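You operate a simulated robot arm through the tools that you are given. There is no shell and no other tool. Be economical: measure what you need, move in short steps, check, and stop when the job is done.

The job below is to be done with a simulated two-armed robot. You get a single attempt, and the scene is never put back.

TASK
Put one of the wooden sticks from the top of the tile bench on the wire rack. Then shut the grey bin lid that stands open. Then turn the drain knob to on. Then put the purple scrub pad from the top of the sieve bench on the low shelf under the counter. Then pull the small cupboard door open. The order counts.

The check looks at the end state, three seconds after you hand in, the way a careful person would. Anything else that was tipped, shoved, dropped, spilled or broken makes it a failure. Lids that push on must go on centred and level and be pressed home; caps that screw on are set level and turned clockwise until they are tight.

THE ROBOT
Two 7-joint arms with fingered hands on one trunk, on a base that drives. Base frame: it is fixed to the floor where the robot stands at the start and does not move with it; the origin is under the middle of the robot, x ahead of it, y to its left, z up. Units: mm, rad, N and s.
The left shoulder is at the start at [45, 104, 1094], the right one opposite. With the tool pointing down near the work surface each hand reaches from about 240 to 580 mm from the robot's upright axis, wherever it stands, measured 20 degrees to its own side. Places, roughly: drain knob [-4500, 3500, 900]; grey bin lid [-2900, 3900, 1000]; low shelf under the counter [-4500, 1600, 500]; scrub pad [-4250, 2750, 750]; small cupboard door [-2100, 3500, 300]; wire rack (31x18 cm) [-1260, 200, 880]; wooden stick (2x2x11 cm) [500, 400, 900]. Payload 2.4 kg a hand.
Tool frame (each hand has its own): the origin (TCP) lies between the finger pads and is the grasp point; the fingertips stand 17 mm ahead of it; z points along the fingers, y is the line along which they close. The gripper opens to 88 mm. The gripper's body begins 47 mm behind the TCP. The gripper is a hand of 2 fingers: y runs from the thumb to the fingers, the wrist lies at [0, 0, -165] in the tool frame.
Orientation is that of the tool frame in the base frame, as a unit quaternion [x, y, z, w]. With the fingers straight down and closing along the base's y, the tool's x points along the base's -x, its y along +y and its z along -z.

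THE INTERFACE
- The arms move only by the tool play_rows. It takes "left_motion", "right_motion" or both (then of equal length, played together; a hand with none holds still); each is a list of rows, each a list of 6 numbers: the shift along the tool's x, y, z in mm, then the turn, a rotation vector about the tool's x, y, z in rad. In form: [[x, y, z, ax, ay, az], ...]. A call has 1 to 12 rows; each row is the pose to reach, as a shift and turn from the pose commanded when the call began, along the tool's axes at that moment. A row lasts 0.2 s, in which the tool goes at most 50 mm and 0.15 rad; a call with a longer step from one row to the next is refused whole. A pose out of reach is approached as far as the arm can. The call stops where the force on the tool passes 40 N (or 10 N more than at its start, if that is more) or the arm is blocked; 0.2 s more then pass. In this call time passes only in rows, and 0.2 s behind the last. The reply holds the time, the measured pose of the TCP, the force on the tool along the base axes, the opening and the grip force, in the units named above and with some noise, with the torque about the TCP (base axes, N m) and any sound that the robot's microphone picked up, and new pictures: "pictures" is both (left out), scene, wrist or none (wrist: the cameras of the hands that moved).
- Cameras (640 x 400 px; columns grow to the right, rows downward): "scene" is now at [108.7, 33.4, 1051.2]; the picture's right is [0.40, -0.92, 0.00], its down [0.21, 0.09, -0.97] and it looks along [0.89, 0.39, 0.23] (base axes); focal length 214 px, centre (320, 200). "left" rides on the left gripper at [-50, 3, -63] in its tool frame; the picture's right is [-0.06, -1.00, 0.00], its down [0.78, -0.05, -0.62] and it looks along [0.62, -0.04, 0.79] (tool axes); focal length 275 px, centre (320, 200). "right" rides on the right gripper at [50, 3, -63] in its tool frame; the picture's right is [-0.06, 1.00, 0.00], its down [-0.78, -0.05, -0.62] and it looks along [-0.62, -0.04, 0.79] (tool axes); focal length 275 px, centre (320, 200). There is no depth. A picture from a camera that has moved, and an enlarged one, comes with that camera's place and axes in the base frame and with its lens.
- raise_lower(by): slides the trunk up (or, below 0, down) by that many mm; the arms and the scene camera ride with it, the base frame stays. It gives what a move gives, with no picture.
- drive_base(legs): drives the robot by 1 to 6 legs, each [ahead, left, turn to the left] in mm, mm and rad, along the robot's own axes; the way and the turn of a leg run together, so that a leg with both is an arc; at most 1500 mm and 3.142 rad a leg. The arms and the cameras ride along, it lands a little off, and it stops where it bumps. It gives what a move gives, and a new picture of the scene camera.
- move_fingers(finger1, thumb_bend, hand): sets how far each is bent, from 0 (flat) to 100 (curled in); at 30 the hand is open as for a grip, at 70 the pads meet at the TCP. One left out holds its place. A second passes; each finger stops where it meets its share of the squeeze, and holds until it gets a number again. It is the only way to open and close the hand. It gives what a move gives, with no picture; readings hold the bend of each and the force on the fingers (four entries, about 0 where the hand has none), thumb and palm.
- turn_head(pan, tilt): turns the head with the scene camera to pan (to the left, within 1.047 rad either way) and tilt (down, from -0.506 to 1.204), counted from straight ahead of the robot. It gives what a move gives, and a new picture of the scene camera.
- inspect(camera, box): a new picture of the part [left, top, right, bottom] of that camera's present view, enlarged. No time passes.
- finish_job(): hands the job in; it is judged then, once.

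Work in short steps. Places have to be worked out from the pictures, the camera data and where the tool is seen: move nearer, look again, correct. Check each grasp and each placing, and mend what went wrong. You have 165 turns and 260 pictures in all, those below and enlarged ones among them. Open the grippers and draw the arms clear of the work before you hand the job in, unless the task says otherwise; then end with one line.

The tools are called as a command line: name --argument value ..., lists and objects as JSON in quotes. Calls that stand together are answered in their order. play_rows: Moves the arms, as the interface text tells. Its arguments: {"type":"object","properties":{"left_motion":{"type":"array"},"right_motion":{"type":"array"},"pictures":{"type":"string","enum":["both","scene","wrist","none"]}},"required":[]} The other tools are called the same way: raise_lower (by) slides the trunk up or down; move_fingers (finger1, thumb_bend, hand) moves the fingers one by one; drive_base (legs) drives the base; turn_head (pan, tilt) turns the head that bears the scene camera; inspect (camera, box) takes an enlarged picture of a part of a camera's view; finish_job () hands the job in.

At the start:

```text
time_s: 0.0
left_ee_pos: [266.2, 302.4, 1059.3]
left_tool_rot: [0.0, 1.0, 0.0, 0.0]
left_contact_force: [0.3, 0.2, -0.2]
left_moment: [0.01, 0.0, -0.04]
left_width: 88.2
left_gripper_force: 0.0
left_shape: jaw
left_bend: [30.0, 30.0]
left_finger forces: [0.0, 0.0, 0.1, 0.0, 0.0, 0.0]
right_ee_pos: [353.0, 46.6, 1002.2]
right_tool_rot: [0.001, 1.0, 0.0, 0.0]
right_contact_force: [0.8, 0.5, 0.0]
right_moment: [0.03, 0.0, -0.02]
right_width: 87.9
right_gripper_force: 0.1
right_shape: jaw
right_bend: [30.0, 30.0]
right_finger forces: [0.0, 0.1, 0.0, 0.1, 0.0, 0.1]
trunk travel left (down, up): [-325.0, 525.0]
robot x, y, heading: [-1.1, -0.4, 0.001]
head pan, tilt: [0.524, 0.805]
```

scene: 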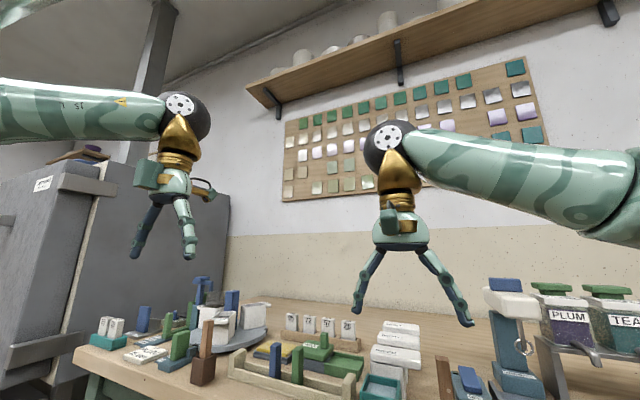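
right: 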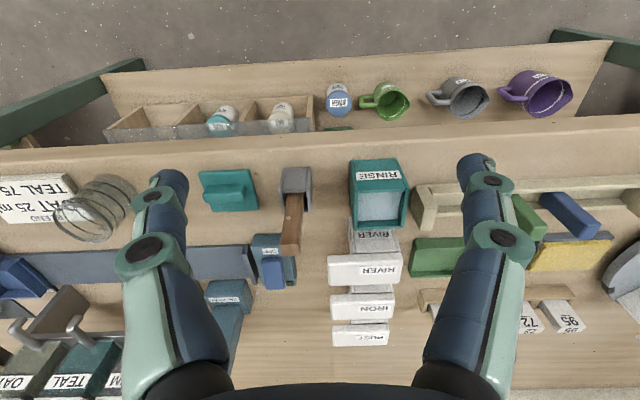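
left: 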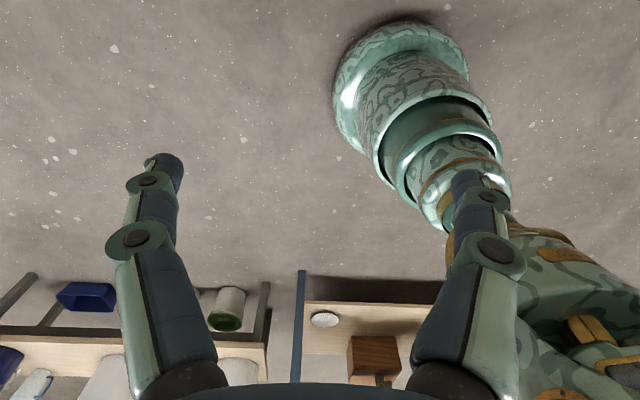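

The pictures show the tile bench ahead; I tilt the head down toward the left to find the sticks.

turn_head --pan 0.5 --tilt 1.2

```text
time_s: 0.9
left_ee_pos: [265.4, 301.0, 1059.7]
left_tool_rot: [-0.001, 1.0, 0.001, 0.0]
left_contact_force: [-0.2, -1.1, 0.1]
left_moment: [0.0, 0.03, -0.04]
left_width: 87.9
left_gripper_force: 0.1
left_shape: jaw
left_bend: [30.0, 30.0]
left_finger forces: [0.0, 0.0, 0.0, 0.1, 0.1, 0.0]
right_ee_pos: [353.3, 48.1, 1001.7]
right_tool_rot: [0.0, 1.0, 0.0, 0.0]
right_contact_force: [-0.5, 0.0, 0.4]
right_moment: [0.04, -0.02, 0.02]
right_width: 88.0
right_gripper_force: 0.0
right_shape: jaw
right_bend: [30.0, 30.0]
right_finger forces: [0.1, 0.0, 0.0, 0.1, 0.1, 0.0]
trunk travel left (down, up): [-325.0, 525.0]
robot x, y, heading: [-0.2, 3.0, 0.0]
head pan, tilt: [0.499, 1.201]
camera scene: at [109.1, 33.4, 1050.6], right [0.4, -0.92, 0.0], down [0.21, 0.09, -0.97], along [0.89, 0.39, 0.23], focal length 214 px, centre (320, 200)
```

scene: 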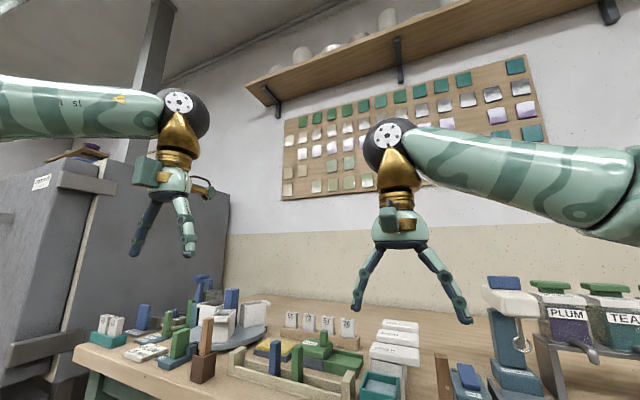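

The picture did not change although the head reads turned; I try a clearly different pan to test it.

turn_head --pan -0.3 --tilt 0.9

inspect --camera "scene" --box '[70, 250, 390, 400]'

```text
time_s: 2.0
left_ee_pos: [265.9, 302.7, 1059.3]
left_tool_rot: [0.0, 1.0, 0.0, 0.0]
left_contact_force: [0.1, -0.2, -0.3]
left_moment: [0.04, 0.02, -0.02]
left_width: 88.0
left_gripper_force: 0.1
left_shape: jaw
left_bend: [30.0, 30.0]
left_finger forces: [0.1, 0.1, 0.0, 0.0, 0.1, 0.0]
right_ee_pos: [354.3, 47.9, 1002.9]
right_tool_rot: [0.0, 1.0, 0.001, 0.0]
right_contact_force: [-0.5, -0.2, -0.8]
right_moment: [0.0, 0.01, 0.0]
right_width: 87.7
right_gripper_force: 0.1
right_shape: jaw
right_bend: [30.0, 30.0]
right_finger forces: [0.1, 0.1, 0.0, 0.0, 0.0, 0.1]
trunk travel left (down, up): [-325.0, 525.0]
robot x, y, heading: [-2.8, 0.9, 0.001]
head pan, tilt: [-0.3, 0.901]
camera scene: at [106.0, -21.7, 950.9], right [-0.29, -0.96, 0.0], down [-0.75, 0.23, -0.62], along [0.59, -0.18, -0.78], focal length 214 px, centre (320, 200)
```

scene: 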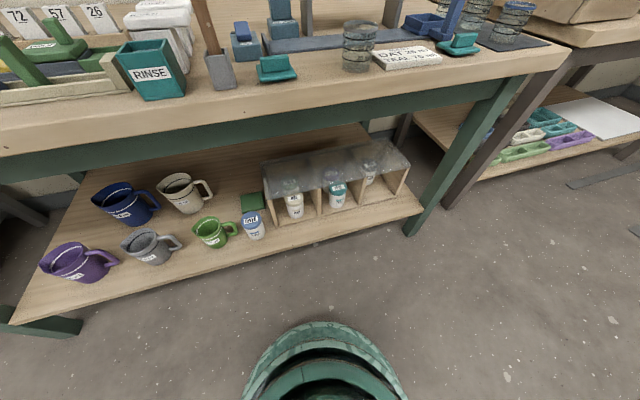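

```text
2.00 times, centred on (230, 325) of scene
camera zoom: at [106.0, -21.7, 950.9], right [-0.29, -0.96, 0.0], down [-0.75, 0.23, -0.62], along [0.59, -0.18, -0.78], focal length 429 px, centre (500, -50)
```

zoom: 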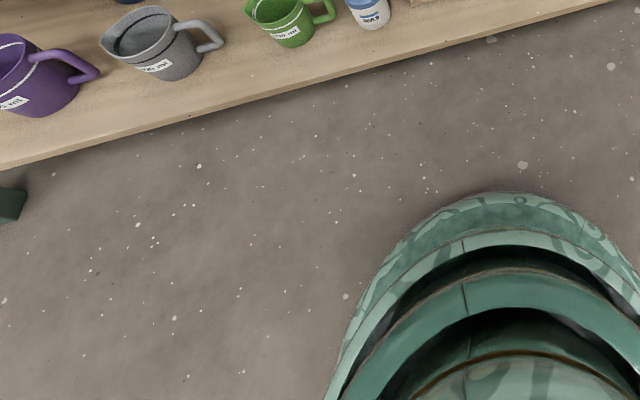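

The camera now follows the head. I aim left with moderate tilt to see the sticks.

turn_head --pan 0.5 --tilt 0.35

```text
time_s: 3.1
left_ee_pos: [266.7, 301.7, 1058.4]
left_tool_rot: [0.0, 1.0, 0.0, 0.0]
left_contact_force: [0.4, -0.5, 0.3]
left_moment: [-0.04, -0.01, 0.03]
left_width: 88.3
left_gripper_force: 0.0
left_shape: jaw
left_bend: [30.0, 30.0]
left_finger forces: [0.1, 0.0, 0.0, 0.0, 0.0, 0.0]
right_ee_pos: [354.2, 49.1, 1003.0]
right_tool_rot: [-0.001, 1.0, 0.0, 0.0]
right_contact_force: [-0.3, 0.2, -0.6]
right_moment: [0.0, 0.03, -0.05]
right_width: 87.9
right_gripper_force: 0.0
right_shape: jaw
right_bend: [30.0, 30.0]
right_finger forces: [0.0, 0.0, 0.1, 0.0, 0.0, 0.0]
trunk travel left (down, up): [-325.0, 525.0]
robot x, y, heading: [2.1, -1.0, 0.004]
head pan, tilt: [0.499, 0.351]
camera scene: at [115.6, 45.1, 998.4], right [0.48, -0.88, 0.0], down [-0.3, -0.16, -0.94], along [0.82, 0.45, -0.34], focal length 214 px, centre (320, 200)
```

scene: 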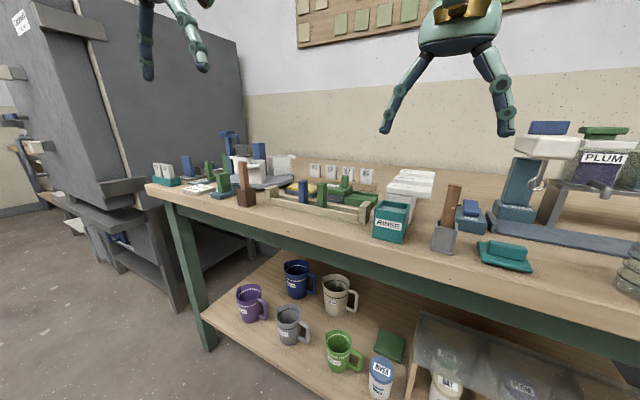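

Two sticks stand in holders (brown block left, grey cup right). I zoom in on both.

inspect --camera "scene" --box '[140, 130, 300, 230]'

inspect --camera "scene" --box '[280, 150, 480, 275]'

```text
4.00 times, centred on (220, 180) of scene
camera zoom: at [115.6, 45.1, 998.4], right [0.48, -0.88, 0.0], down [-0.3, -0.16, -0.94], along [0.82, 0.45, -0.34], focal length 858 px, centre (720, 280)
```

zoom: 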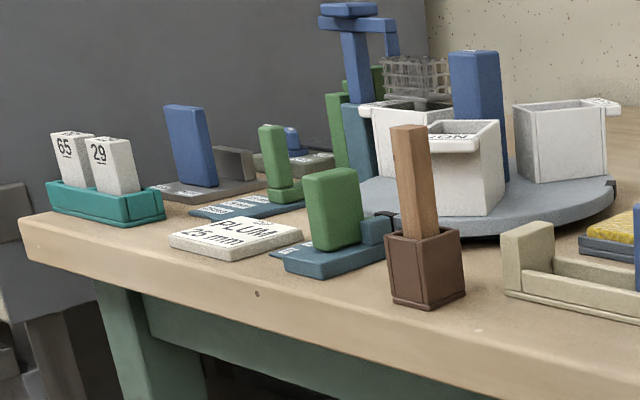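

```text
3.20 times, centred on (380, 212) of scene
camera zoom: at [115.6, 45.1, 998.4], right [0.48, -0.88, 0.0], down [-0.3, -0.16, -0.94], along [0.82, 0.45, -0.34], focal length 686 px, centre (128, 160)
```

zoom: 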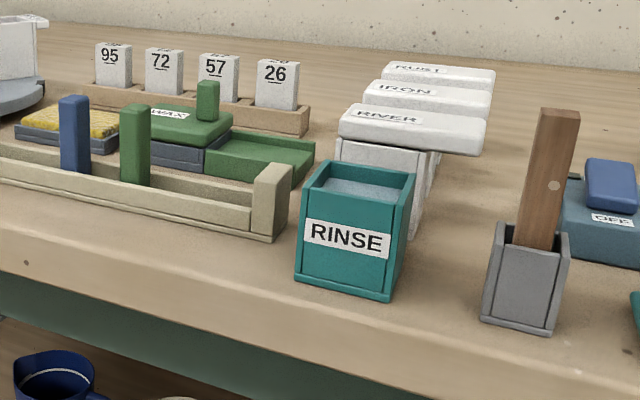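

Both sticks stand loosely in cups. The one in the grey cup triangulates to: top ≈(481,14,911), mouth of cup ≈(460,13,850), leaning ~19° forward. I pitch the right hand forward (perpendicular to the stick) and stand off.

play_rows --right_motion '[[5, -4, -5, 0, -0.137, 0], [8, -8, -10, 0, -0.273, 0], [10, -12, -10, 0, -0.41, 0], [10, -16, -5, 0, -0.547, 0], [10, -20, 0, 0, -0.683, 0], [0, -24, 10, 0, -0.82, 0], [-10, -28, 20, 0, -0.957, 0], [-20, -32, 30, 0, -1.093, 0], [-30, -34, 40, 0, -1.23, 0]]'

```text
time_s: 5.1
left_ee_pos: [264.1, 303.4, 1058.7]
left_tool_rot: [0.001, 1.0, 0.0, 0.0]
left_contact_force: [0.6, -0.4, -0.3]
left_moment: [0.0, -0.02, 0.02]
left_width: 87.9
left_gripper_force: 0.0
left_shape: jaw
left_bend: [30.0, 30.0]
left_finger forces: [0.1, 0.0, 0.0, 0.0, 0.0, 0.1]
right_ee_pos: [382.8, 14.4, 962.9]
right_tool_rot: [-0.001, 0.816, 0.0, 0.578]
right_contact_force: [0.4, 0.2, -0.5]
right_moment: [0.0, -0.01, 0.0]
right_width: 88.0
right_gripper_force: 0.0
right_shape: jaw
right_bend: [30.0, 30.0]
right_finger forces: [0.0, 0.0, 0.0, 0.0, 0.1, 0.0]
trunk travel left (down, up): [-325.0, 525.0]
robot x, y, heading: [2.5, 0.1, 0.007]
head pan, tilt: [0.499, 0.351]
camera scene: at [115.6, 45.1, 998.5], right [0.48, -0.88, 0.0], down [-0.3, -0.16, -0.94], along [0.82, 0.45, -0.34], focal length 214 px, centre (320, 200)
camera right: at [306.8, 16.0, 937.8], right [0.02, 1.0, 0.06], down [-0.32, -0.05, 0.95], along [0.95, -0.04, 0.32], focal length 275 px, centre (320, 200)
```

scene: 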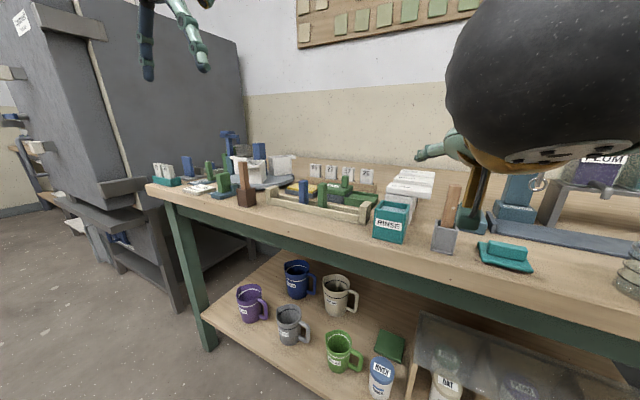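
right: 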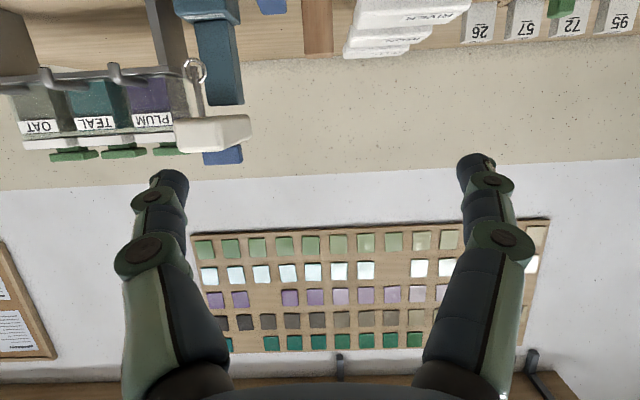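

The wrist view confirms the stick top (x≈481, y≈13, z≈908). I move down and forward so that the fingers straddle it 30 mm below the top.

play_rows --right_motion '[[20, 0, 10, 0, 0, 0], [45, 0, 30, 0, 0, 0], [49, 0, 60, 0, 0, 0], [49, 0, 90, 0, 0, 0], [49, 0, 108, 0, 0, 0]]'

```text
time_s: 6.3
left_ee_pos: [266.6, 301.5, 1060.1]
left_tool_rot: [0.0, 1.0, 0.0, 0.0]
left_contact_force: [0.3, 0.7, 0.3]
left_moment: [0.02, 0.0, 0.01]
left_width: 87.7
left_gripper_force: 0.0
left_shape: jaw
left_bend: [30.0, 30.0]
left_finger forces: [0.0, 0.1, 0.0, 0.1, 0.0, 0.0]
right_ee_pos: [469.2, 14.2, 880.4]
right_tool_rot: [-0.001, 0.817, 0.0, 0.577]
right_contact_force: [0.1, 0.8, -0.1]
right_moment: [0.01, -0.01, 0.0]
right_width: 88.0
right_gripper_force: 0.1
right_shape: jaw
right_bend: [30.0, 30.0]
right_finger forces: [0.0, 0.1, 0.0, 0.0, 0.0, 0.0]
trunk travel left (down, up): [-325.0, 525.0]
robot x, y, heading: [-1.9, 1.9, -0.001]
head pan, tilt: [0.499, 0.351]
camera scene: at [115.6, 45.2, 998.5], right [0.48, -0.88, 0.0], down [-0.3, -0.16, -0.94], along [0.82, 0.45, -0.34], focal length 214 px, centre (320, 200)
camera right: at [392.9, 15.9, 856.2], right [0.02, 1.0, 0.06], down [-0.32, -0.05, 0.95], along [0.95, -0.04, 0.32], focal length 275 px, centre (320, 200)
```

scene: 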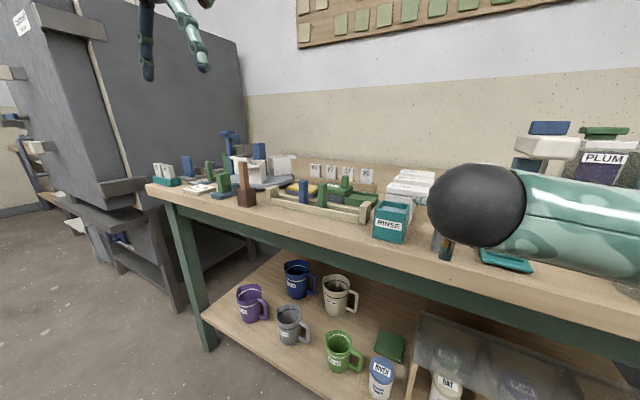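
right: 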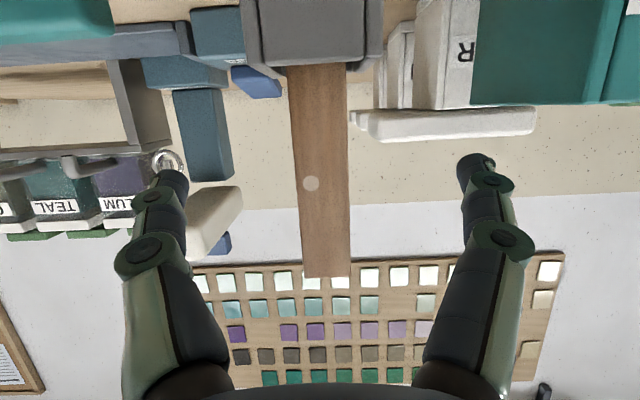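

The stick stands between the fingers but ~25–30 mm further ahead, nearly vertical. I advance horizontally about 28 mm.

play_rows --right_motion '[[-5, 0, 13, 0, 0, 0], [-9, 0, 26, 0, 0, 0]]' --pictures "wrist"

```text
time_s: 6.9
left_ee_pos: [265.9, 301.8, 1058.2]
left_tool_rot: [0.0, 1.0, 0.0, 0.0]
left_contact_force: [0.4, 0.6, 0.0]
left_moment: [-0.04, -0.03, 0.02]
left_width: 87.8
left_gripper_force: 0.1
left_shape: jaw
left_bend: [30.0, 30.0]
left_finger forces: [0.1, 0.0, 0.0, 0.1, 0.1, 0.0]
right_ee_pos: [497.3, 14.5, 880.3]
right_tool_rot: [0.0, 0.816, 0.0, 0.578]
right_contact_force: [0.0, -0.5, -0.1]
right_moment: [0.01, 0.01, 0.01]
right_width: 87.8
right_gripper_force: 0.2
right_shape: jaw
right_bend: [30.0, 30.0]
right_finger forces: [0.0, 0.0, 0.1, 0.0, 0.0, 0.1]
trunk travel left (down, up): [-325.0, 525.0]
robot x, y, heading: [2.2, -0.6, 0.002]
head pan, tilt: [0.499, 0.351]
camera right: at [420.2, 16.6, 855.5], right [0.02, 1.0, 0.06], down [-0.32, -0.05, 0.95], along [0.95, -0.04, 0.32], focal length 275 px, centre (320, 200)
```

right: 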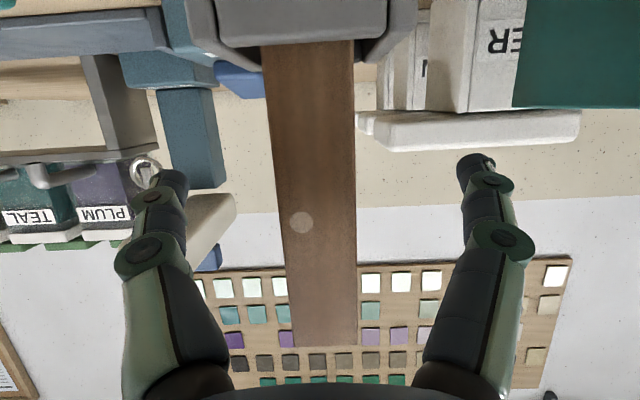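

The stick is now centred at the TCP depth and laterally. I close the right hand.

move_fingers --hand "right" --finger1 70 --thumb_bend 70

```text
time_s: 7.9
left_ee_pos: [265.7, 302.6, 1058.1]
left_tool_rot: [0.0, 1.0, 0.0, 0.001]
left_contact_force: [-0.1, 0.4, 0.2]
left_moment: [0.01, 0.01, -0.03]
left_width: 87.7
left_gripper_force: 0.1
left_shape: jaw
left_bend: [30.0, 30.0]
left_finger forces: [0.0, 0.0, 0.1, 0.0, 0.0, 0.0]
right_ee_pos: [495.9, 14.7, 878.5]
right_tool_rot: [-0.001, 0.817, 0.0, 0.577]
right_contact_force: [0.6, -0.4, 0.0]
right_moment: [0.0, -0.01, 0.05]
right_width: 0.0
right_gripper_force: 0.1
right_shape: fingers
right_bend: [70.0, 70.0]
right_finger forces: [0.0, 0.0, 0.1, 0.0, 0.1, 0.0]
trunk travel left (down, up): [-325.0, 525.0]
robot x, y, heading: [1.6, -5.3, -0.0]
head pan, tilt: [0.499, 0.351]
```

The hand closed fully without grip: it missed. I look at both views.

inspect --camera "right" --box '[0, 0, 640, 400]'

inspect --camera "scene" --box '[360, 140, 600, 290]'

```text
1.00 times, centred on (320, 200) of right (not enlarged: the box is as wide or as high as the picture)
camera zoom: at [420.1, 16.5, 855.5], right [0.02, 1.0, 0.06], down [-0.32, -0.05, 0.95], along [0.95, -0.04, 0.32], focal length 275 px, centre (320, 200)
```

zoom: 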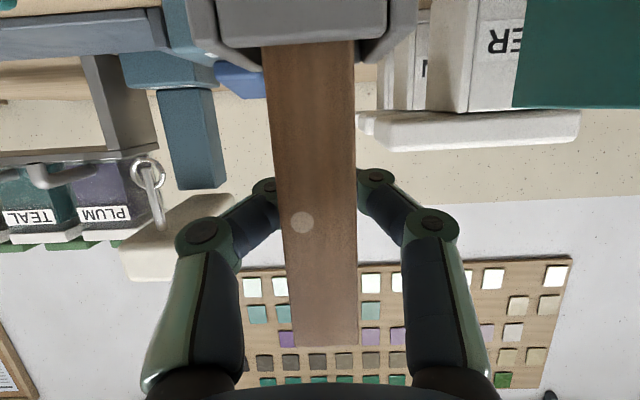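

```text
2.67 times, centred on (480, 215) of scene
camera zoom: at [115.6, 45.2, 998.5], right [0.48, -0.88, 0.0], down [-0.3, -0.16, -0.94], along [0.82, 0.45, -0.34], focal length 572 px, centre (-107, 160)
```

zoom: 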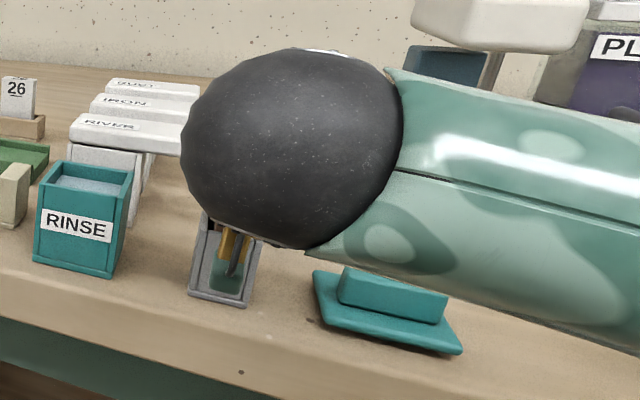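

The stick stands inside the curl, nearer the palm than the tips (better parallax on the knot gives ~14 mm too near). I reopen, then back off 15 mm.

move_fingers --hand "right" --finger1 30 --thumb_bend 30

play_rows --right_motion '[[5, 0, -14, 0, 0, 0]]' --pictures "none"

move_fingers --hand "right" --finger1 70 --thumb_bend 70

inspect --camera "right" --box '[0, 0, 640, 400]'

```text
time_s: 8.9
left_ee_pos: [265.8, 302.0, 1059.0]
left_tool_rot: [0.0, 1.0, 0.0, 0.0]
left_contact_force: [0.8, -0.7, -0.8]
left_moment: [0.01, 0.0, -0.02]
left_width: 88.0
left_gripper_force: 0.1
left_shape: jaw
left_bend: [30.0, 30.0]
left_finger forces: [0.0, 0.1, 0.1, 0.1, 0.0, 0.0]
right_ee_pos: [496.8, 14.3, 880.5]
right_tool_rot: [0.0, 0.817, 0.0, 0.577]
right_contact_force: [-0.3, -0.9, -0.3]
right_moment: [0.02, -0.02, 0.0]
right_width: 83.6
right_gripper_force: 0.0
right_shape: fingers
right_bend: [30.0, 30.0]
right_finger forces: [0.0, 0.1, 0.0, 0.0, 0.1, 0.0]
trunk travel left (down, up): [-325.0, 525.0]
robot x, y, heading: [-0.8, -1.1, 0.0]
head pan, tilt: [0.499, 0.351]
```

```text
time_s: 9.3
left_ee_pos: [266.4, 302.2, 1058.6]
left_tool_rot: [0.0, 1.0, 0.0, 0.0]
left_contact_force: [0.9, 0.4, -0.7]
left_moment: [0.02, 0.04, 0.02]
left_width: 87.8
left_gripper_force: 0.1
left_shape: jaw
left_bend: [30.0, 30.0]
left_finger forces: [0.0, 0.0, 0.1, 0.0, 0.0, 0.1]
right_ee_pos: [482.9, 13.9, 879.4]
right_tool_rot: [0.001, 0.817, -0.001, 0.577]
right_contact_force: [-0.2, -0.2, -0.1]
right_moment: [0.01, -0.04, 0.0]
right_width: 83.6
right_gripper_force: 0.1
right_shape: fingers
right_bend: [30.0, 30.0]
right_finger forces: [0.0, 0.0, 0.0, 0.1, 0.0, 0.0]
trunk travel left (down, up): [-325.0, 525.0]
robot x, y, heading: [0.5, 0.4, -0.003]
head pan, tilt: [0.499, 0.351]
```

```text
time_s: 10.3
left_ee_pos: [265.8, 302.2, 1060.5]
left_tool_rot: [0.0, 1.0, 0.0, 0.0]
left_contact_force: [0.0, 0.5, 0.3]
left_moment: [0.0, 0.0, 0.0]
left_width: 87.8
left_gripper_force: 0.1
left_shape: jaw
left_bend: [30.0, 30.0]
left_finger forces: [0.0, 0.1, 0.0, 0.0, 0.0, 0.0]
right_ee_pos: [483.0, 14.2, 879.1]
right_tool_rot: [0.001, 0.816, -0.001, 0.577]
right_contact_force: [-0.1, 0.3, -0.3]
right_moment: [0.02, 0.02, 0.01]
right_width: 0.1
right_gripper_force: 0.0
right_shape: fingers
right_bend: [70.0, 70.0]
right_finger forces: [0.0, 0.1, 0.0, 0.0, 0.0, 0.1]
trunk travel left (down, up): [-325.0, 525.0]
robot x, y, heading: [-1.8, -0.8, -0.003]
head pan, tilt: [0.499, 0.351]
```

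```text
1.00 times, centred on (320, 200) of right (not enlarged: the box is as wide or as high as the picture)
camera zoom: at [405.2, 16.5, 854.9], right [0.02, 1.0, 0.06], down [-0.32, -0.05, 0.95], along [0.95, -0.04, 0.32], focal length 275 px, centre (320, 200)
```

zoom: 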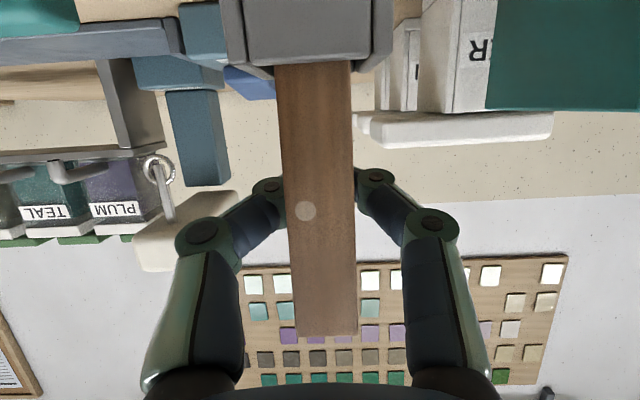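

The stick seems to be squeezed palmward by the closing tips, leaning it toward the robot. I open and back off 22 mm, then look again before closing.

move_fingers --hand "right" --finger1 30 --thumb_bend 30

play_rows --right_motion '[[8, 0, -23, 0, 0, 0]]' --pictures "both"

```text
time_s: 11.3
left_ee_pos: [266.2, 302.2, 1059.2]
left_tool_rot: [0.0, 1.0, -0.001, 0.0]
left_contact_force: [0.4, -0.7, 0.8]
left_moment: [0.0, 0.0, 0.04]
left_width: 88.0
left_gripper_force: 0.0
left_shape: jaw
left_bend: [30.0, 30.0]
left_finger forces: [0.0, 0.0, 0.0, 0.1, 0.0, 0.1]
right_ee_pos: [481.5, 13.5, 879.0]
right_tool_rot: [0.0, 0.817, 0.0, 0.577]
right_contact_force: [-0.2, 0.1, 0.3]
right_moment: [-0.01, -0.02, 0.02]
right_width: 83.4
right_gripper_force: 0.0
right_shape: fingers
right_bend: [30.0, 30.0]
right_finger forces: [0.0, 0.0, 0.1, 0.0, 0.0, 0.0]
trunk travel left (down, up): [-325.0, 525.0]
robot x, y, heading: [-2.7, -2.5, -0.003]
head pan, tilt: [0.499, 0.351]
```

```text
time_s: 11.7
left_ee_pos: [266.5, 303.3, 1059.2]
left_tool_rot: [0.0, 1.0, 0.0, 0.001]
left_contact_force: [-0.3, -0.3, 0.4]
left_moment: [0.01, -0.02, -0.01]
left_width: 88.0
left_gripper_force: 0.0
left_shape: jaw
left_bend: [30.0, 30.0]
left_finger forces: [0.0, 0.0, 0.1, 0.0, 0.0, 0.0]
right_ee_pos: [457.7, 15.6, 879.4]
right_tool_rot: [0.0, 0.817, 0.0, 0.577]
right_contact_force: [-0.4, -0.3, -0.9]
right_moment: [0.0, 0.01, 0.01]
right_width: 83.4
right_gripper_force: 0.1
right_shape: fingers
right_bend: [30.0, 30.0]
right_finger forces: [0.0, 0.0, 0.0, 0.0, 0.0, 0.0]
trunk travel left (down, up): [-325.0, 525.0]
robot x, y, heading: [1.0, 2.3, -0.004]
head pan, tilt: [0.499, 0.351]
camera scene: at [115.6, 45.2, 998.5], right [0.48, -0.88, 0.0], down [-0.3, -0.16, -0.94], along [0.82, 0.45, -0.34], focal length 214 px, centre (320, 200)
camera right: at [381.1, 16.3, 855.2], right [0.02, 1.0, 0.06], down [-0.32, -0.05, 0.95], along [0.95, -0.04, 0.32], focal length 275 px, centre (320, 200)
```

scene: 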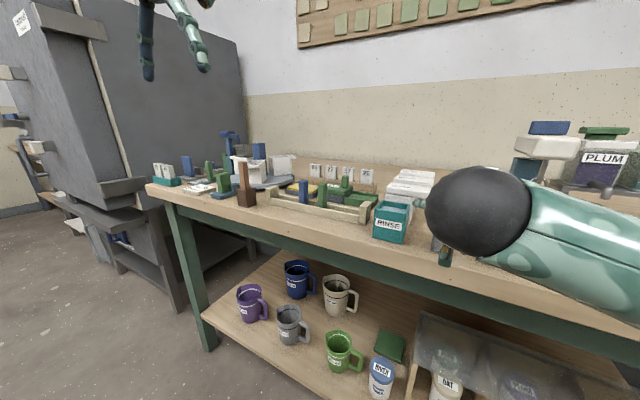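
right: 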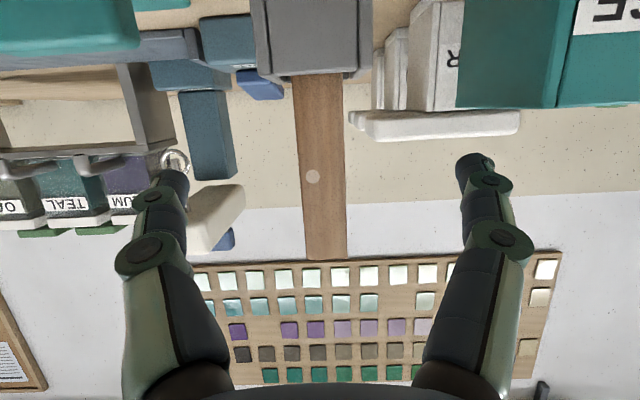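

Consistent estimates now: front face x≈476, centre ≈484, stick ~16 mm wide. I set the TCP to x≈479 and close partially to watch the pads.

play_rows --right_motion '[[-7, 0, 20, 0, 0, 0]]' --pictures "wrist"

move_fingers --hand "right" --finger1 56 --thumb_bend 56

inspect --camera "right" --box '[0, 0, 640, 400]'

```text
time_s: 12.1
left_ee_pos: [266.1, 302.0, 1058.8]
left_tool_rot: [0.0, 1.0, 0.0, 0.0]
left_contact_force: [0.0, -0.4, 1.2]
left_moment: [0.02, 0.01, 0.0]
left_width: 87.7
left_gripper_force: 0.1
left_shape: jaw
left_bend: [30.0, 30.0]
left_finger forces: [0.0, 0.0, 0.0, 0.0, 0.0, 0.0]
right_ee_pos: [478.2, 13.6, 880.5]
right_tool_rot: [-0.001, 0.817, 0.0, 0.576]
right_contact_force: [-0.4, 0.5, 0.4]
right_moment: [-0.02, -0.04, 0.01]
right_width: 83.4
right_gripper_force: 0.1
right_shape: fingers
right_bend: [30.0, 30.0]
right_finger forces: [0.0, 0.1, 0.0, 0.1, 0.0, 0.0]
trunk travel left (down, up): [-325.0, 525.0]
robot x, y, heading: [3.9, -1.1, 0.002]
head pan, tilt: [0.499, 0.351]
camera right: at [402.2, 15.8, 855.2], right [0.02, 1.0, 0.06], down [-0.32, -0.05, 0.95], along [0.95, -0.04, 0.32], focal length 275 px, centre (320, 200)
```

right: 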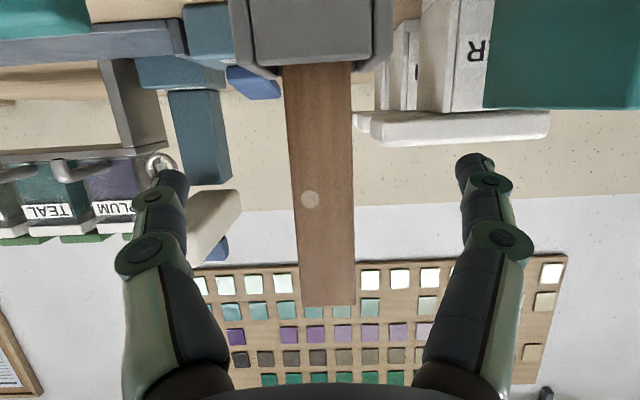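

```text
time_s: 13.1
left_ee_pos: [265.8, 302.9, 1058.8]
left_tool_rot: [0.0, 1.0, -0.001, 0.0]
left_contact_force: [0.0, 0.8, -0.7]
left_moment: [0.02, 0.04, 0.0]
left_width: 87.8
left_gripper_force: 0.1
left_shape: jaw
left_bend: [30.0, 30.0]
left_finger forces: [0.1, 0.0, 0.0, 0.0, 0.0, 0.1]
right_ee_pos: [478.6, 14.3, 880.4]
right_tool_rot: [0.0, 0.817, 0.0, 0.577]
right_contact_force: [0.5, 0.5, -0.4]
right_moment: [-0.02, 0.01, 0.0]
right_width: 26.2
right_gripper_force: 0.2
right_shape: fingers
right_bend: [56.0, 56.0]
right_finger forces: [0.0, 0.1, 0.1, 0.1, 0.0, 0.1]
trunk travel left (down, up): [-325.0, 525.0]
robot x, y, heading: [-0.7, 3.1, -0.006]
head pan, tilt: [0.499, 0.351]
```

```text
1.00 times, centred on (320, 200) of right (not enlarged: the box is as wide or as high as the picture)
camera zoom: at [402.2, 16.0, 855.4], right [0.02, 1.0, 0.06], down [-0.32, -0.05, 0.95], along [0.95, -0.04, 0.32], focal length 275 px, centre (320, 200)
```

zoom: 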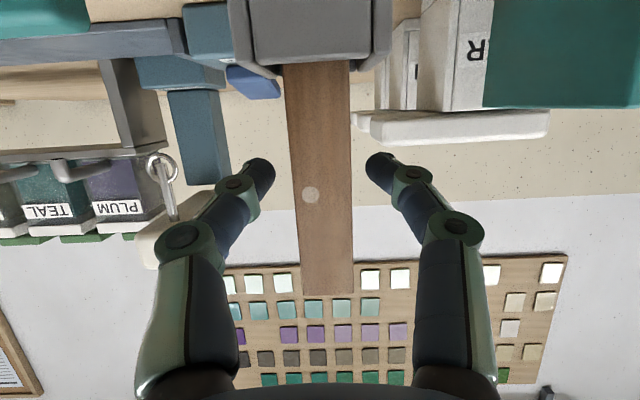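

The pads straddle the stick properly now; I close fully.

move_fingers --hand "right" --finger1 70 --thumb_bend 70

inspect --camera "right" --box '[0, 0, 640, 400]'

```text
time_s: 14.1
left_ee_pos: [265.1, 301.5, 1058.8]
left_tool_rot: [-0.001, 1.0, 0.0, 0.0]
left_contact_force: [0.4, 0.0, 0.3]
left_moment: [-0.01, 0.06, 0.01]
left_width: 87.7
left_gripper_force: 0.1
left_shape: jaw
left_bend: [30.0, 30.0]
left_finger forces: [0.0, 0.1, 0.0, 0.1, 0.1, 0.1]
right_ee_pos: [478.2, 14.0, 880.6]
right_tool_rot: [0.0, 0.817, 0.0, 0.577]
right_contact_force: [-0.3, 0.9, 0.2]
right_moment: [-0.02, -0.03, 0.03]
right_width: 0.1
right_gripper_force: 0.0
right_shape: fingers
right_bend: [70.0, 70.0]
right_finger forces: [0.0, 0.0, 0.0, 0.1, 0.0, 0.0]
trunk travel left (down, up): [-325.0, 525.0]
robot x, y, heading: [1.6, -1.4, -0.001]
head pan, tilt: [0.499, 0.351]
```

```text
1.00 times, centred on (320, 200) of right (not enlarged: the box is as wide or as high as the picture)
camera zoom: at [402.2, 16.0, 855.4], right [0.02, 1.0, 0.06], down [-0.32, -0.05, 0.95], along [0.95, -0.04, 0.32], focal length 275 px, centre (320, 200)
```

zoom: 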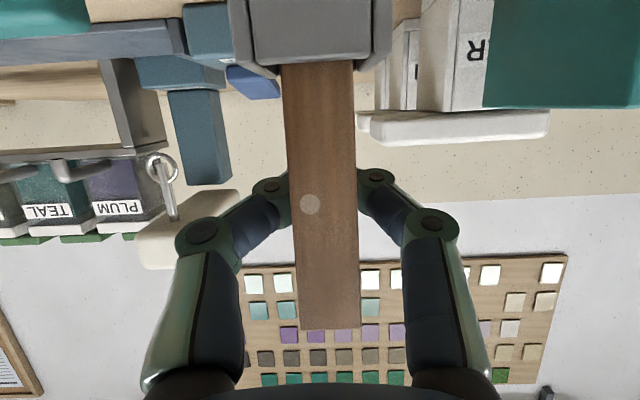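

The stick was squeezed palmward again, so it stood short of the pads. I open, back off 16 mm more and close partially again.

move_fingers --hand "right" --finger1 40 --thumb_bend 40

play_rows --right_motion '[[5, 0, -16, 0, 0, 0]]' --pictures "none"

move_fingers --hand "right" --finger1 59 --thumb_bend 59

inspect --camera "right" --box '[0, 0, 640, 400]'

```text
time_s: 15.1
left_ee_pos: [266.9, 302.4, 1058.8]
left_tool_rot: [-0.001, 1.0, -0.001, 0.001]
left_contact_force: [0.2, -0.3, -0.3]
left_moment: [0.0, -0.01, 0.0]
left_width: 87.9
left_gripper_force: 0.0
left_shape: jaw
left_bend: [30.0, 30.0]
left_finger forces: [0.1, 0.0, 0.0, 0.1, 0.1, 0.1]
right_ee_pos: [478.6, 13.7, 880.2]
right_tool_rot: [-0.001, 0.816, 0.0, 0.578]
right_contact_force: [0.4, 0.3, 0.5]
right_moment: [0.01, 0.01, -0.02]
right_width: 61.5
right_gripper_force: 0.1
right_shape: fingers
right_bend: [40.0, 40.0]
right_finger forces: [0.0, 0.0, 0.0, 0.0, 0.1, 0.1]
trunk travel left (down, up): [-325.0, 525.0]
robot x, y, heading: [0.3, -4.6, 0.001]
head pan, tilt: [0.499, 0.351]
```

```text
time_s: 15.5
left_ee_pos: [265.6, 301.9, 1058.5]
left_tool_rot: [0.0, 1.0, 0.0, 0.0]
left_contact_force: [-0.5, 0.6, -0.7]
left_moment: [0.03, 0.02, 0.01]
left_width: 88.1
left_gripper_force: 0.2
left_shape: jaw
left_bend: [30.0, 30.0]
left_finger forces: [0.0, 0.0, 0.1, 0.0, 0.0, 0.0]
right_ee_pos: [461.6, 13.8, 882.1]
right_tool_rot: [0.0, 0.817, 0.0, 0.577]
right_contact_force: [-0.3, -0.5, 0.1]
right_moment: [0.03, 0.01, 0.01]
right_width: 61.6
right_gripper_force: 0.0
right_shape: fingers
right_bend: [40.0, 40.0]
right_finger forces: [0.1, 0.0, 0.0, 0.1, 0.0, 0.0]
trunk travel left (down, up): [-325.0, 525.0]
robot x, y, heading: [3.1, -2.3, 0.003]
head pan, tilt: [0.499, 0.351]
```

```text
time_s: 16.5
left_ee_pos: [265.8, 302.8, 1059.8]
left_tool_rot: [0.0, 1.0, 0.0, 0.0]
left_contact_force: [0.3, -0.4, 0.6]
left_moment: [0.01, -0.02, 0.01]
left_width: 87.7
left_gripper_force: 0.1
left_shape: jaw
left_bend: [30.0, 30.0]
left_finger forces: [0.1, 0.0, 0.0, 0.0, 0.0, 0.0]
right_ee_pos: [461.6, 14.4, 880.8]
right_tool_rot: [0.001, 0.817, -0.001, 0.577]
right_contact_force: [0.5, 0.0, -0.2]
right_moment: [0.0, 0.0, 0.0]
right_width: 19.3
right_gripper_force: 0.0
right_shape: fingers
right_bend: [59.0, 59.0]
right_finger forces: [0.1, 0.0, 0.0, 0.0, 0.0, 0.1]
trunk travel left (down, up): [-325.0, 525.0]
robot x, y, heading: [3.4, -5.8, -0.002]
head pan, tilt: [0.499, 0.351]
```

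```text
1.00 times, centred on (320, 200) of right (not enlarged: the box is as wide or as high as the picture)
camera zoom: at [385.4, 16.2, 856.6], right [0.02, 1.0, 0.06], down [-0.32, -0.05, 0.95], along [0.95, -0.04, 0.32], focal length 275 px, centre (320, 200)
```

zoom: 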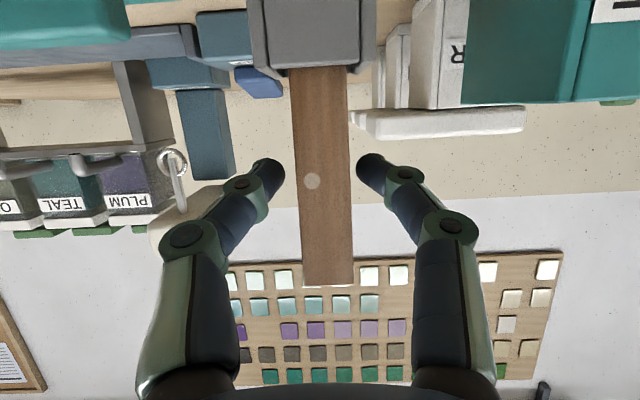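

Tips are just beside the stick; I close fully.

move_fingers --hand "right" --finger1 70 --thumb_bend 70

inspect --camera "right" --box '[0, 0, 640, 400]'

```text
time_s: 17.5
left_ee_pos: [266.4, 302.2, 1060.0]
left_tool_rot: [0.0, 1.0, 0.0, 0.001]
left_contact_force: [0.0, 0.5, 0.8]
left_moment: [-0.01, -0.01, 0.0]
left_width: 87.9
left_gripper_force: 0.0
left_shape: jaw
left_bend: [30.0, 30.0]
left_finger forces: [0.1, 0.0, 0.0, 0.0, 0.1, 0.1]
right_ee_pos: [461.6, 14.4, 880.2]
right_tool_rot: [0.0, 0.817, 0.0, 0.577]
right_contact_force: [0.3, 0.3, 0.3]
right_moment: [0.0, -0.01, 0.03]
right_width: 8.3
right_gripper_force: 3.3
right_shape: fingers
right_bend: [63.0, 67.0]
right_finger forces: [3.0, 0.1, 0.0, 0.1, 3.0, 0.0]
trunk travel left (down, up): [-325.0, 525.0]
robot x, y, heading: [-2.0, 0.3, -0.003]
head pan, tilt: [0.499, 0.351]
```

```text
1.00 times, centred on (320, 200) of right (not enlarged: the box is as wide or as high as the picture)
camera zoom: at [385.4, 16.2, 856.6], right [0.02, 1.0, 0.06], down [-0.32, -0.05, 0.95], along [0.95, -0.04, 0.32], focal length 275 px, centre (320, 200)
```

zoom: 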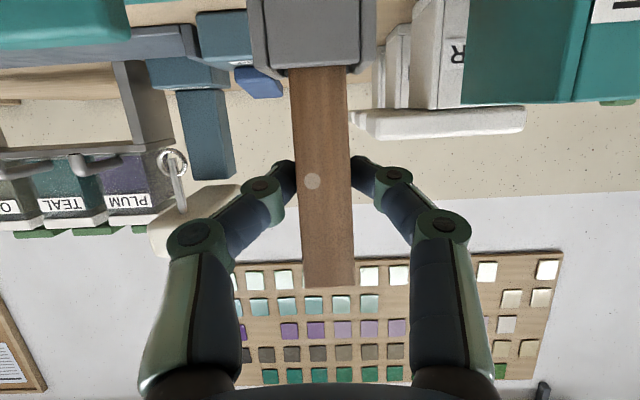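

The fingers now hold the stick (about 3 N each). I lift gently straight up and check.

play_rows --right_motion '[[-9.4, 0, -3.3, 0, 0, 0], [-18.8, 0, -6.6, 0, 0, 0], [-28.2, 0, -9.9, 0, 0, 0], [-37.6, 0, -13.2, 0, 0, 0], [-47, 0, -16.5, 0, 0, 0], [-56.4, 0, -19.8, 0, 0, 0], [-66, 0, -23, 0, 0, 0], [-85, 0, -30, 0, 0, 0]]'

```text
time_s: 19.3
left_ee_pos: [266.6, 302.0, 1058.5]
left_tool_rot: [0.001, 1.0, 0.0, 0.0]
left_contact_force: [0.6, 0.5, -0.1]
left_moment: [0.02, 0.04, 0.01]
left_width: 87.7
left_gripper_force: 0.0
left_shape: jaw
left_bend: [30.0, 30.0]
left_finger forces: [0.1, 0.0, 0.1, 0.0, 0.1, 0.1]
right_ee_pos: [461.8, 14.3, 969.9]
right_tool_rot: [-0.001, 0.817, 0.0, 0.577]
right_contact_force: [-1.2, 0.5, -0.4]
right_moment: [0.02, -0.01, 0.02]
right_width: 8.3
right_gripper_force: 3.3
right_shape: fingers
right_bend: [63.0, 67.0]
right_finger forces: [3.0, 0.0, 0.0, 0.0, 3.0, 0.0]
trunk travel left (down, up): [-325.0, 525.0]
robot x, y, heading: [0.7, -0.3, 0.004]
head pan, tilt: [0.499, 0.351]
camera scene: at [115.6, 45.2, 998.5], right [0.48, -0.88, 0.0], down [-0.3, -0.16, -0.94], along [0.82, 0.45, -0.34], focal length 214 px, centre (320, 200)
camera right: at [385.0, 16.1, 946.4], right [0.02, 1.0, 0.06], down [-0.32, -0.05, 0.95], along [0.95, -0.04, 0.32], focal length 275 px, centre (320, 200)
```

scene: 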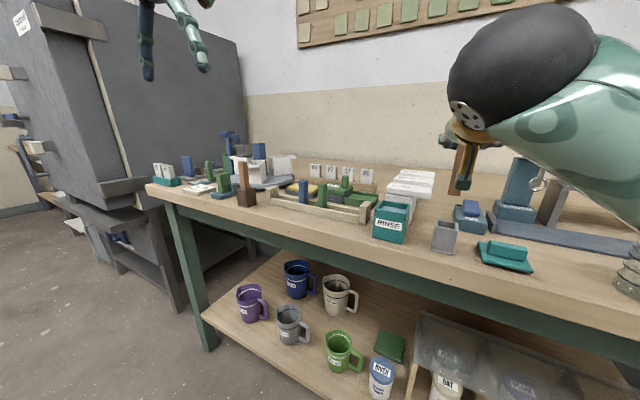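
right: 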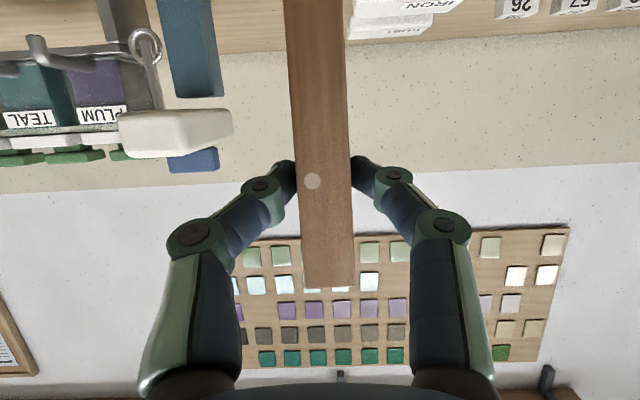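

The stick is firmly lifted out, hanging nearly vertical; the cup stayed put. I retract the hand some, then back the robot off the bench.

play_rows --right_motion '[[0, -20, -25, 0, 0, 0], [10, -40, -50, 0, 0, 0], [20, -60, -75, 0, 0, 0], [25, -80, -95, 0, 0, 0]]' --pictures "none"

drive_base --legs '[[-250, 0, 0]]'

turn_head --pan 1.04 --tilt 0.35

```text
time_s: 20.3
left_ee_pos: [266.6, 302.5, 1059.5]
left_tool_rot: [0.0, 1.0, -0.001, 0.0]
left_contact_force: [0.0, -0.1, -0.3]
left_moment: [0.01, 0.04, 0.0]
left_width: 87.8
left_gripper_force: 0.0
left_shape: jaw
left_bend: [30.0, 30.0]
left_finger forces: [0.0, 0.1, 0.0, 0.1, 0.0, 0.0]
right_ee_pos: [374.5, -57.2, 977.1]
right_tool_rot: [0.0, 0.817, 0.0, 0.577]
right_contact_force: [0.0, -0.3, -0.4]
right_moment: [0.0, 0.02, 0.0]
right_width: 8.3
right_gripper_force: 3.3
right_shape: fingers
right_bend: [63.0, 67.0]
right_finger forces: [3.0, 0.0, 0.1, 0.0, 2.9, 0.0]
right hand out of reach, approached as far as the arm can: row 4
trunk travel left (down, up): [-325.0, 525.0]
robot x, y, heading: [-2.0, -3.0, -0.001]
head pan, tilt: [0.499, 0.351]
```

```text
time_s: 22.1
left_ee_pos: [15.5, 301.7, 1058.2]
left_tool_rot: [-0.002, 1.0, 0.0, 0.001]
left_contact_force: [0.9, 0.4, 0.9]
left_moment: [0.01, 0.01, -0.02]
left_width: 88.1
left_gripper_force: 0.0
left_shape: jaw
left_bend: [30.0, 30.0]
left_finger forces: [0.0, 0.0, 0.0, 0.0, 0.0, 0.0]
right_ee_pos: [124.4, -56.3, 977.9]
right_tool_rot: [-0.001, 0.817, 0.001, 0.577]
right_contact_force: [-0.7, -0.1, -0.5]
right_moment: [-0.02, 0.03, 0.05]
right_width: 8.2
right_gripper_force: 3.2
right_shape: fingers
right_bend: [63.0, 67.0]
right_finger forces: [3.0, 0.0, 0.0, 0.0, 2.9, 0.1]
trunk travel left (down, up): [-325.0, 525.0]
robot x, y, heading: [-248.6, -3.1, 0.008]
head pan, tilt: [0.499, 0.351]
camera scene: at [-134.7, 45.1, 998.5], right [0.48, -0.88, 0.0], down [-0.3, -0.17, -0.94], along [0.82, 0.45, -0.34], focal length 214 px, centre (320, 200)
```

scene: 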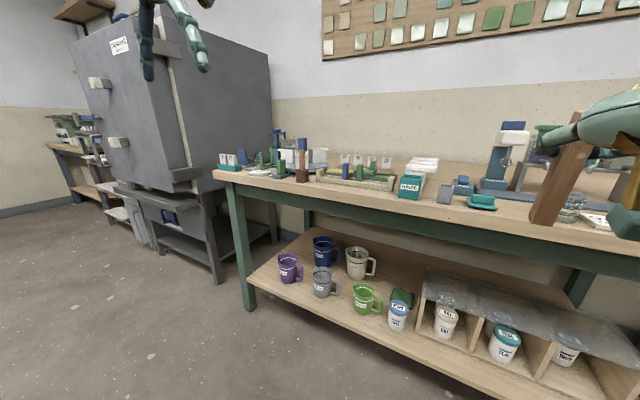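

```text
time_s: 23.1
left_ee_pos: [15.2, 302.4, 1059.0]
left_tool_rot: [-0.003, 1.0, 0.0, 0.0]
left_contact_force: [0.2, 0.5, 0.7]
left_moment: [0.01, 0.01, -0.03]
left_width: 87.9
left_gripper_force: 0.0
left_shape: jaw
left_bend: [30.0, 30.0]
left_finger forces: [0.0, 0.0, 0.0, 0.1, 0.0, 0.1]
right_ee_pos: [123.4, -57.1, 978.4]
right_tool_rot: [-0.001, 0.816, 0.001, 0.578]
right_contact_force: [0.7, 0.3, 0.4]
right_moment: [0.01, 0.02, -0.03]
right_width: 8.1
right_gripper_force: 3.1
right_shape: fingers
right_bend: [63.0, 67.0]
right_finger forces: [3.1, 0.0, 0.0, 0.0, 3.0, 0.1]
trunk travel left (down, up): [-325.0, 525.0]
robot x, y, heading: [-252.3, -1.6, -0.001]
head pan, tilt: [1.04, 0.351]
camera scene: at [-169.3, 80.7, 998.5], right [0.86, -0.5, 0.0], down [-0.17, -0.3, -0.94], along [0.47, 0.81, -0.34], focal length 214 px, centre (320, 200)
```

scene: 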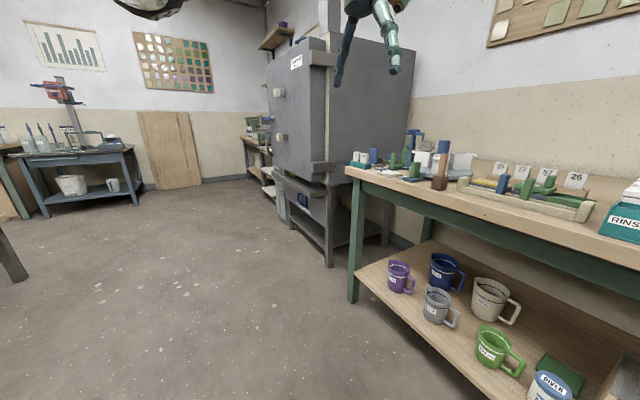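

The floor to the left is clear. I turn left by 1.6 rad on the spot and look toward the rack bench.

drive_base --legs '[[0, 0, 1.6]]'

```text
time_s: 27.4
left_ee_pos: [-561.0, 256.3, 1059.1]
left_tool_rot: [0.717, -0.697, 0.0, 0.0]
left_contact_force: [1.1, 0.7, 1.3]
left_moment: [0.01, -0.02, 0.01]
left_width: 87.9
left_gripper_force: 0.2
left_shape: jaw
left_bend: [30.0, 30.0]
left_finger forces: [0.0, 0.1, 0.1, 0.0, 0.0, 0.1]
right_ee_pos: [-203.8, 375.9, 978.0]
right_tool_rot: [0.586, -0.568, -0.415, -0.402]
right_contact_force: [-0.4, 0.0, -0.2]
right_moment: [0.04, 0.01, -0.03]
right_width: 8.0
right_gripper_force: 3.0
right_shape: fingers
right_bend: [63.0, 67.0]
right_finger forces: [2.9, 0.0, 0.0, 0.0, 2.9, 0.0]
trunk travel left (down, up): [-325.0, 525.0]
robot x, y, heading: [-250.3, -1.9, 1.595]
head pan, tilt: [1.04, 0.351]
camera scene: at [-331.2, 77.1, 998.5], right [0.48, 0.88, 0.0], down [0.3, -0.17, -0.94], along [-0.82, 0.45, -0.34], focal length 214 px, centre (320, 200)
```

scene: 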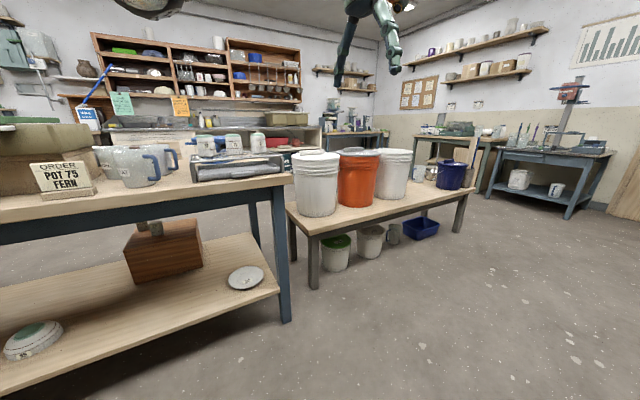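

The rack bench is ahead-left; I zoom in on what looks like the wire rack.

inspect --camera "scene" --box '[0, 100, 320, 300]'

inspect --camera "scene" --box '[170, 120, 314, 210]'

```text
2.00 times, centred on (160, 200) of scene
camera zoom: at [-331.2, 77.1, 998.5], right [0.48, 0.88, 0.0], down [0.3, -0.17, -0.94], along [-0.82, 0.45, -0.34], focal length 429 px, centre (640, 200)
```

zoom: 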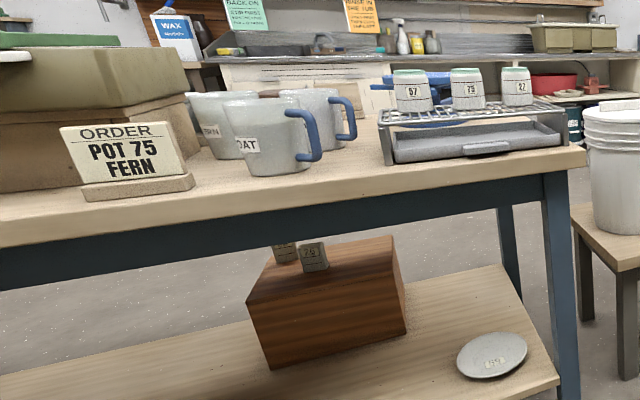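

```text
4.44 times, centred on (242, 165) of scene
camera zoom: at [-331.2, 77.1, 998.5], right [0.48, 0.88, 0.0], down [0.3, -0.17, -0.94], along [-0.82, 0.45, -0.34], focal length 953 px, centre (667, 356)
```

zoom: 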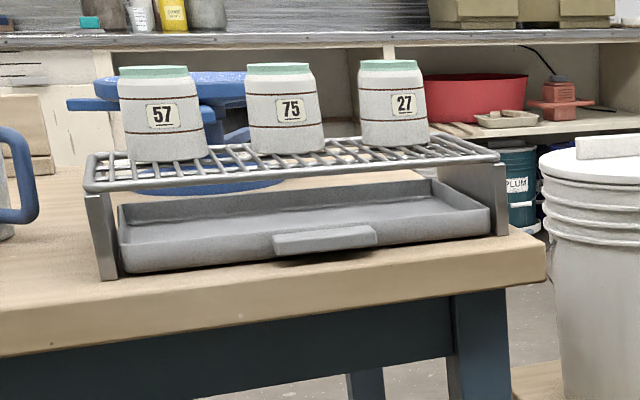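

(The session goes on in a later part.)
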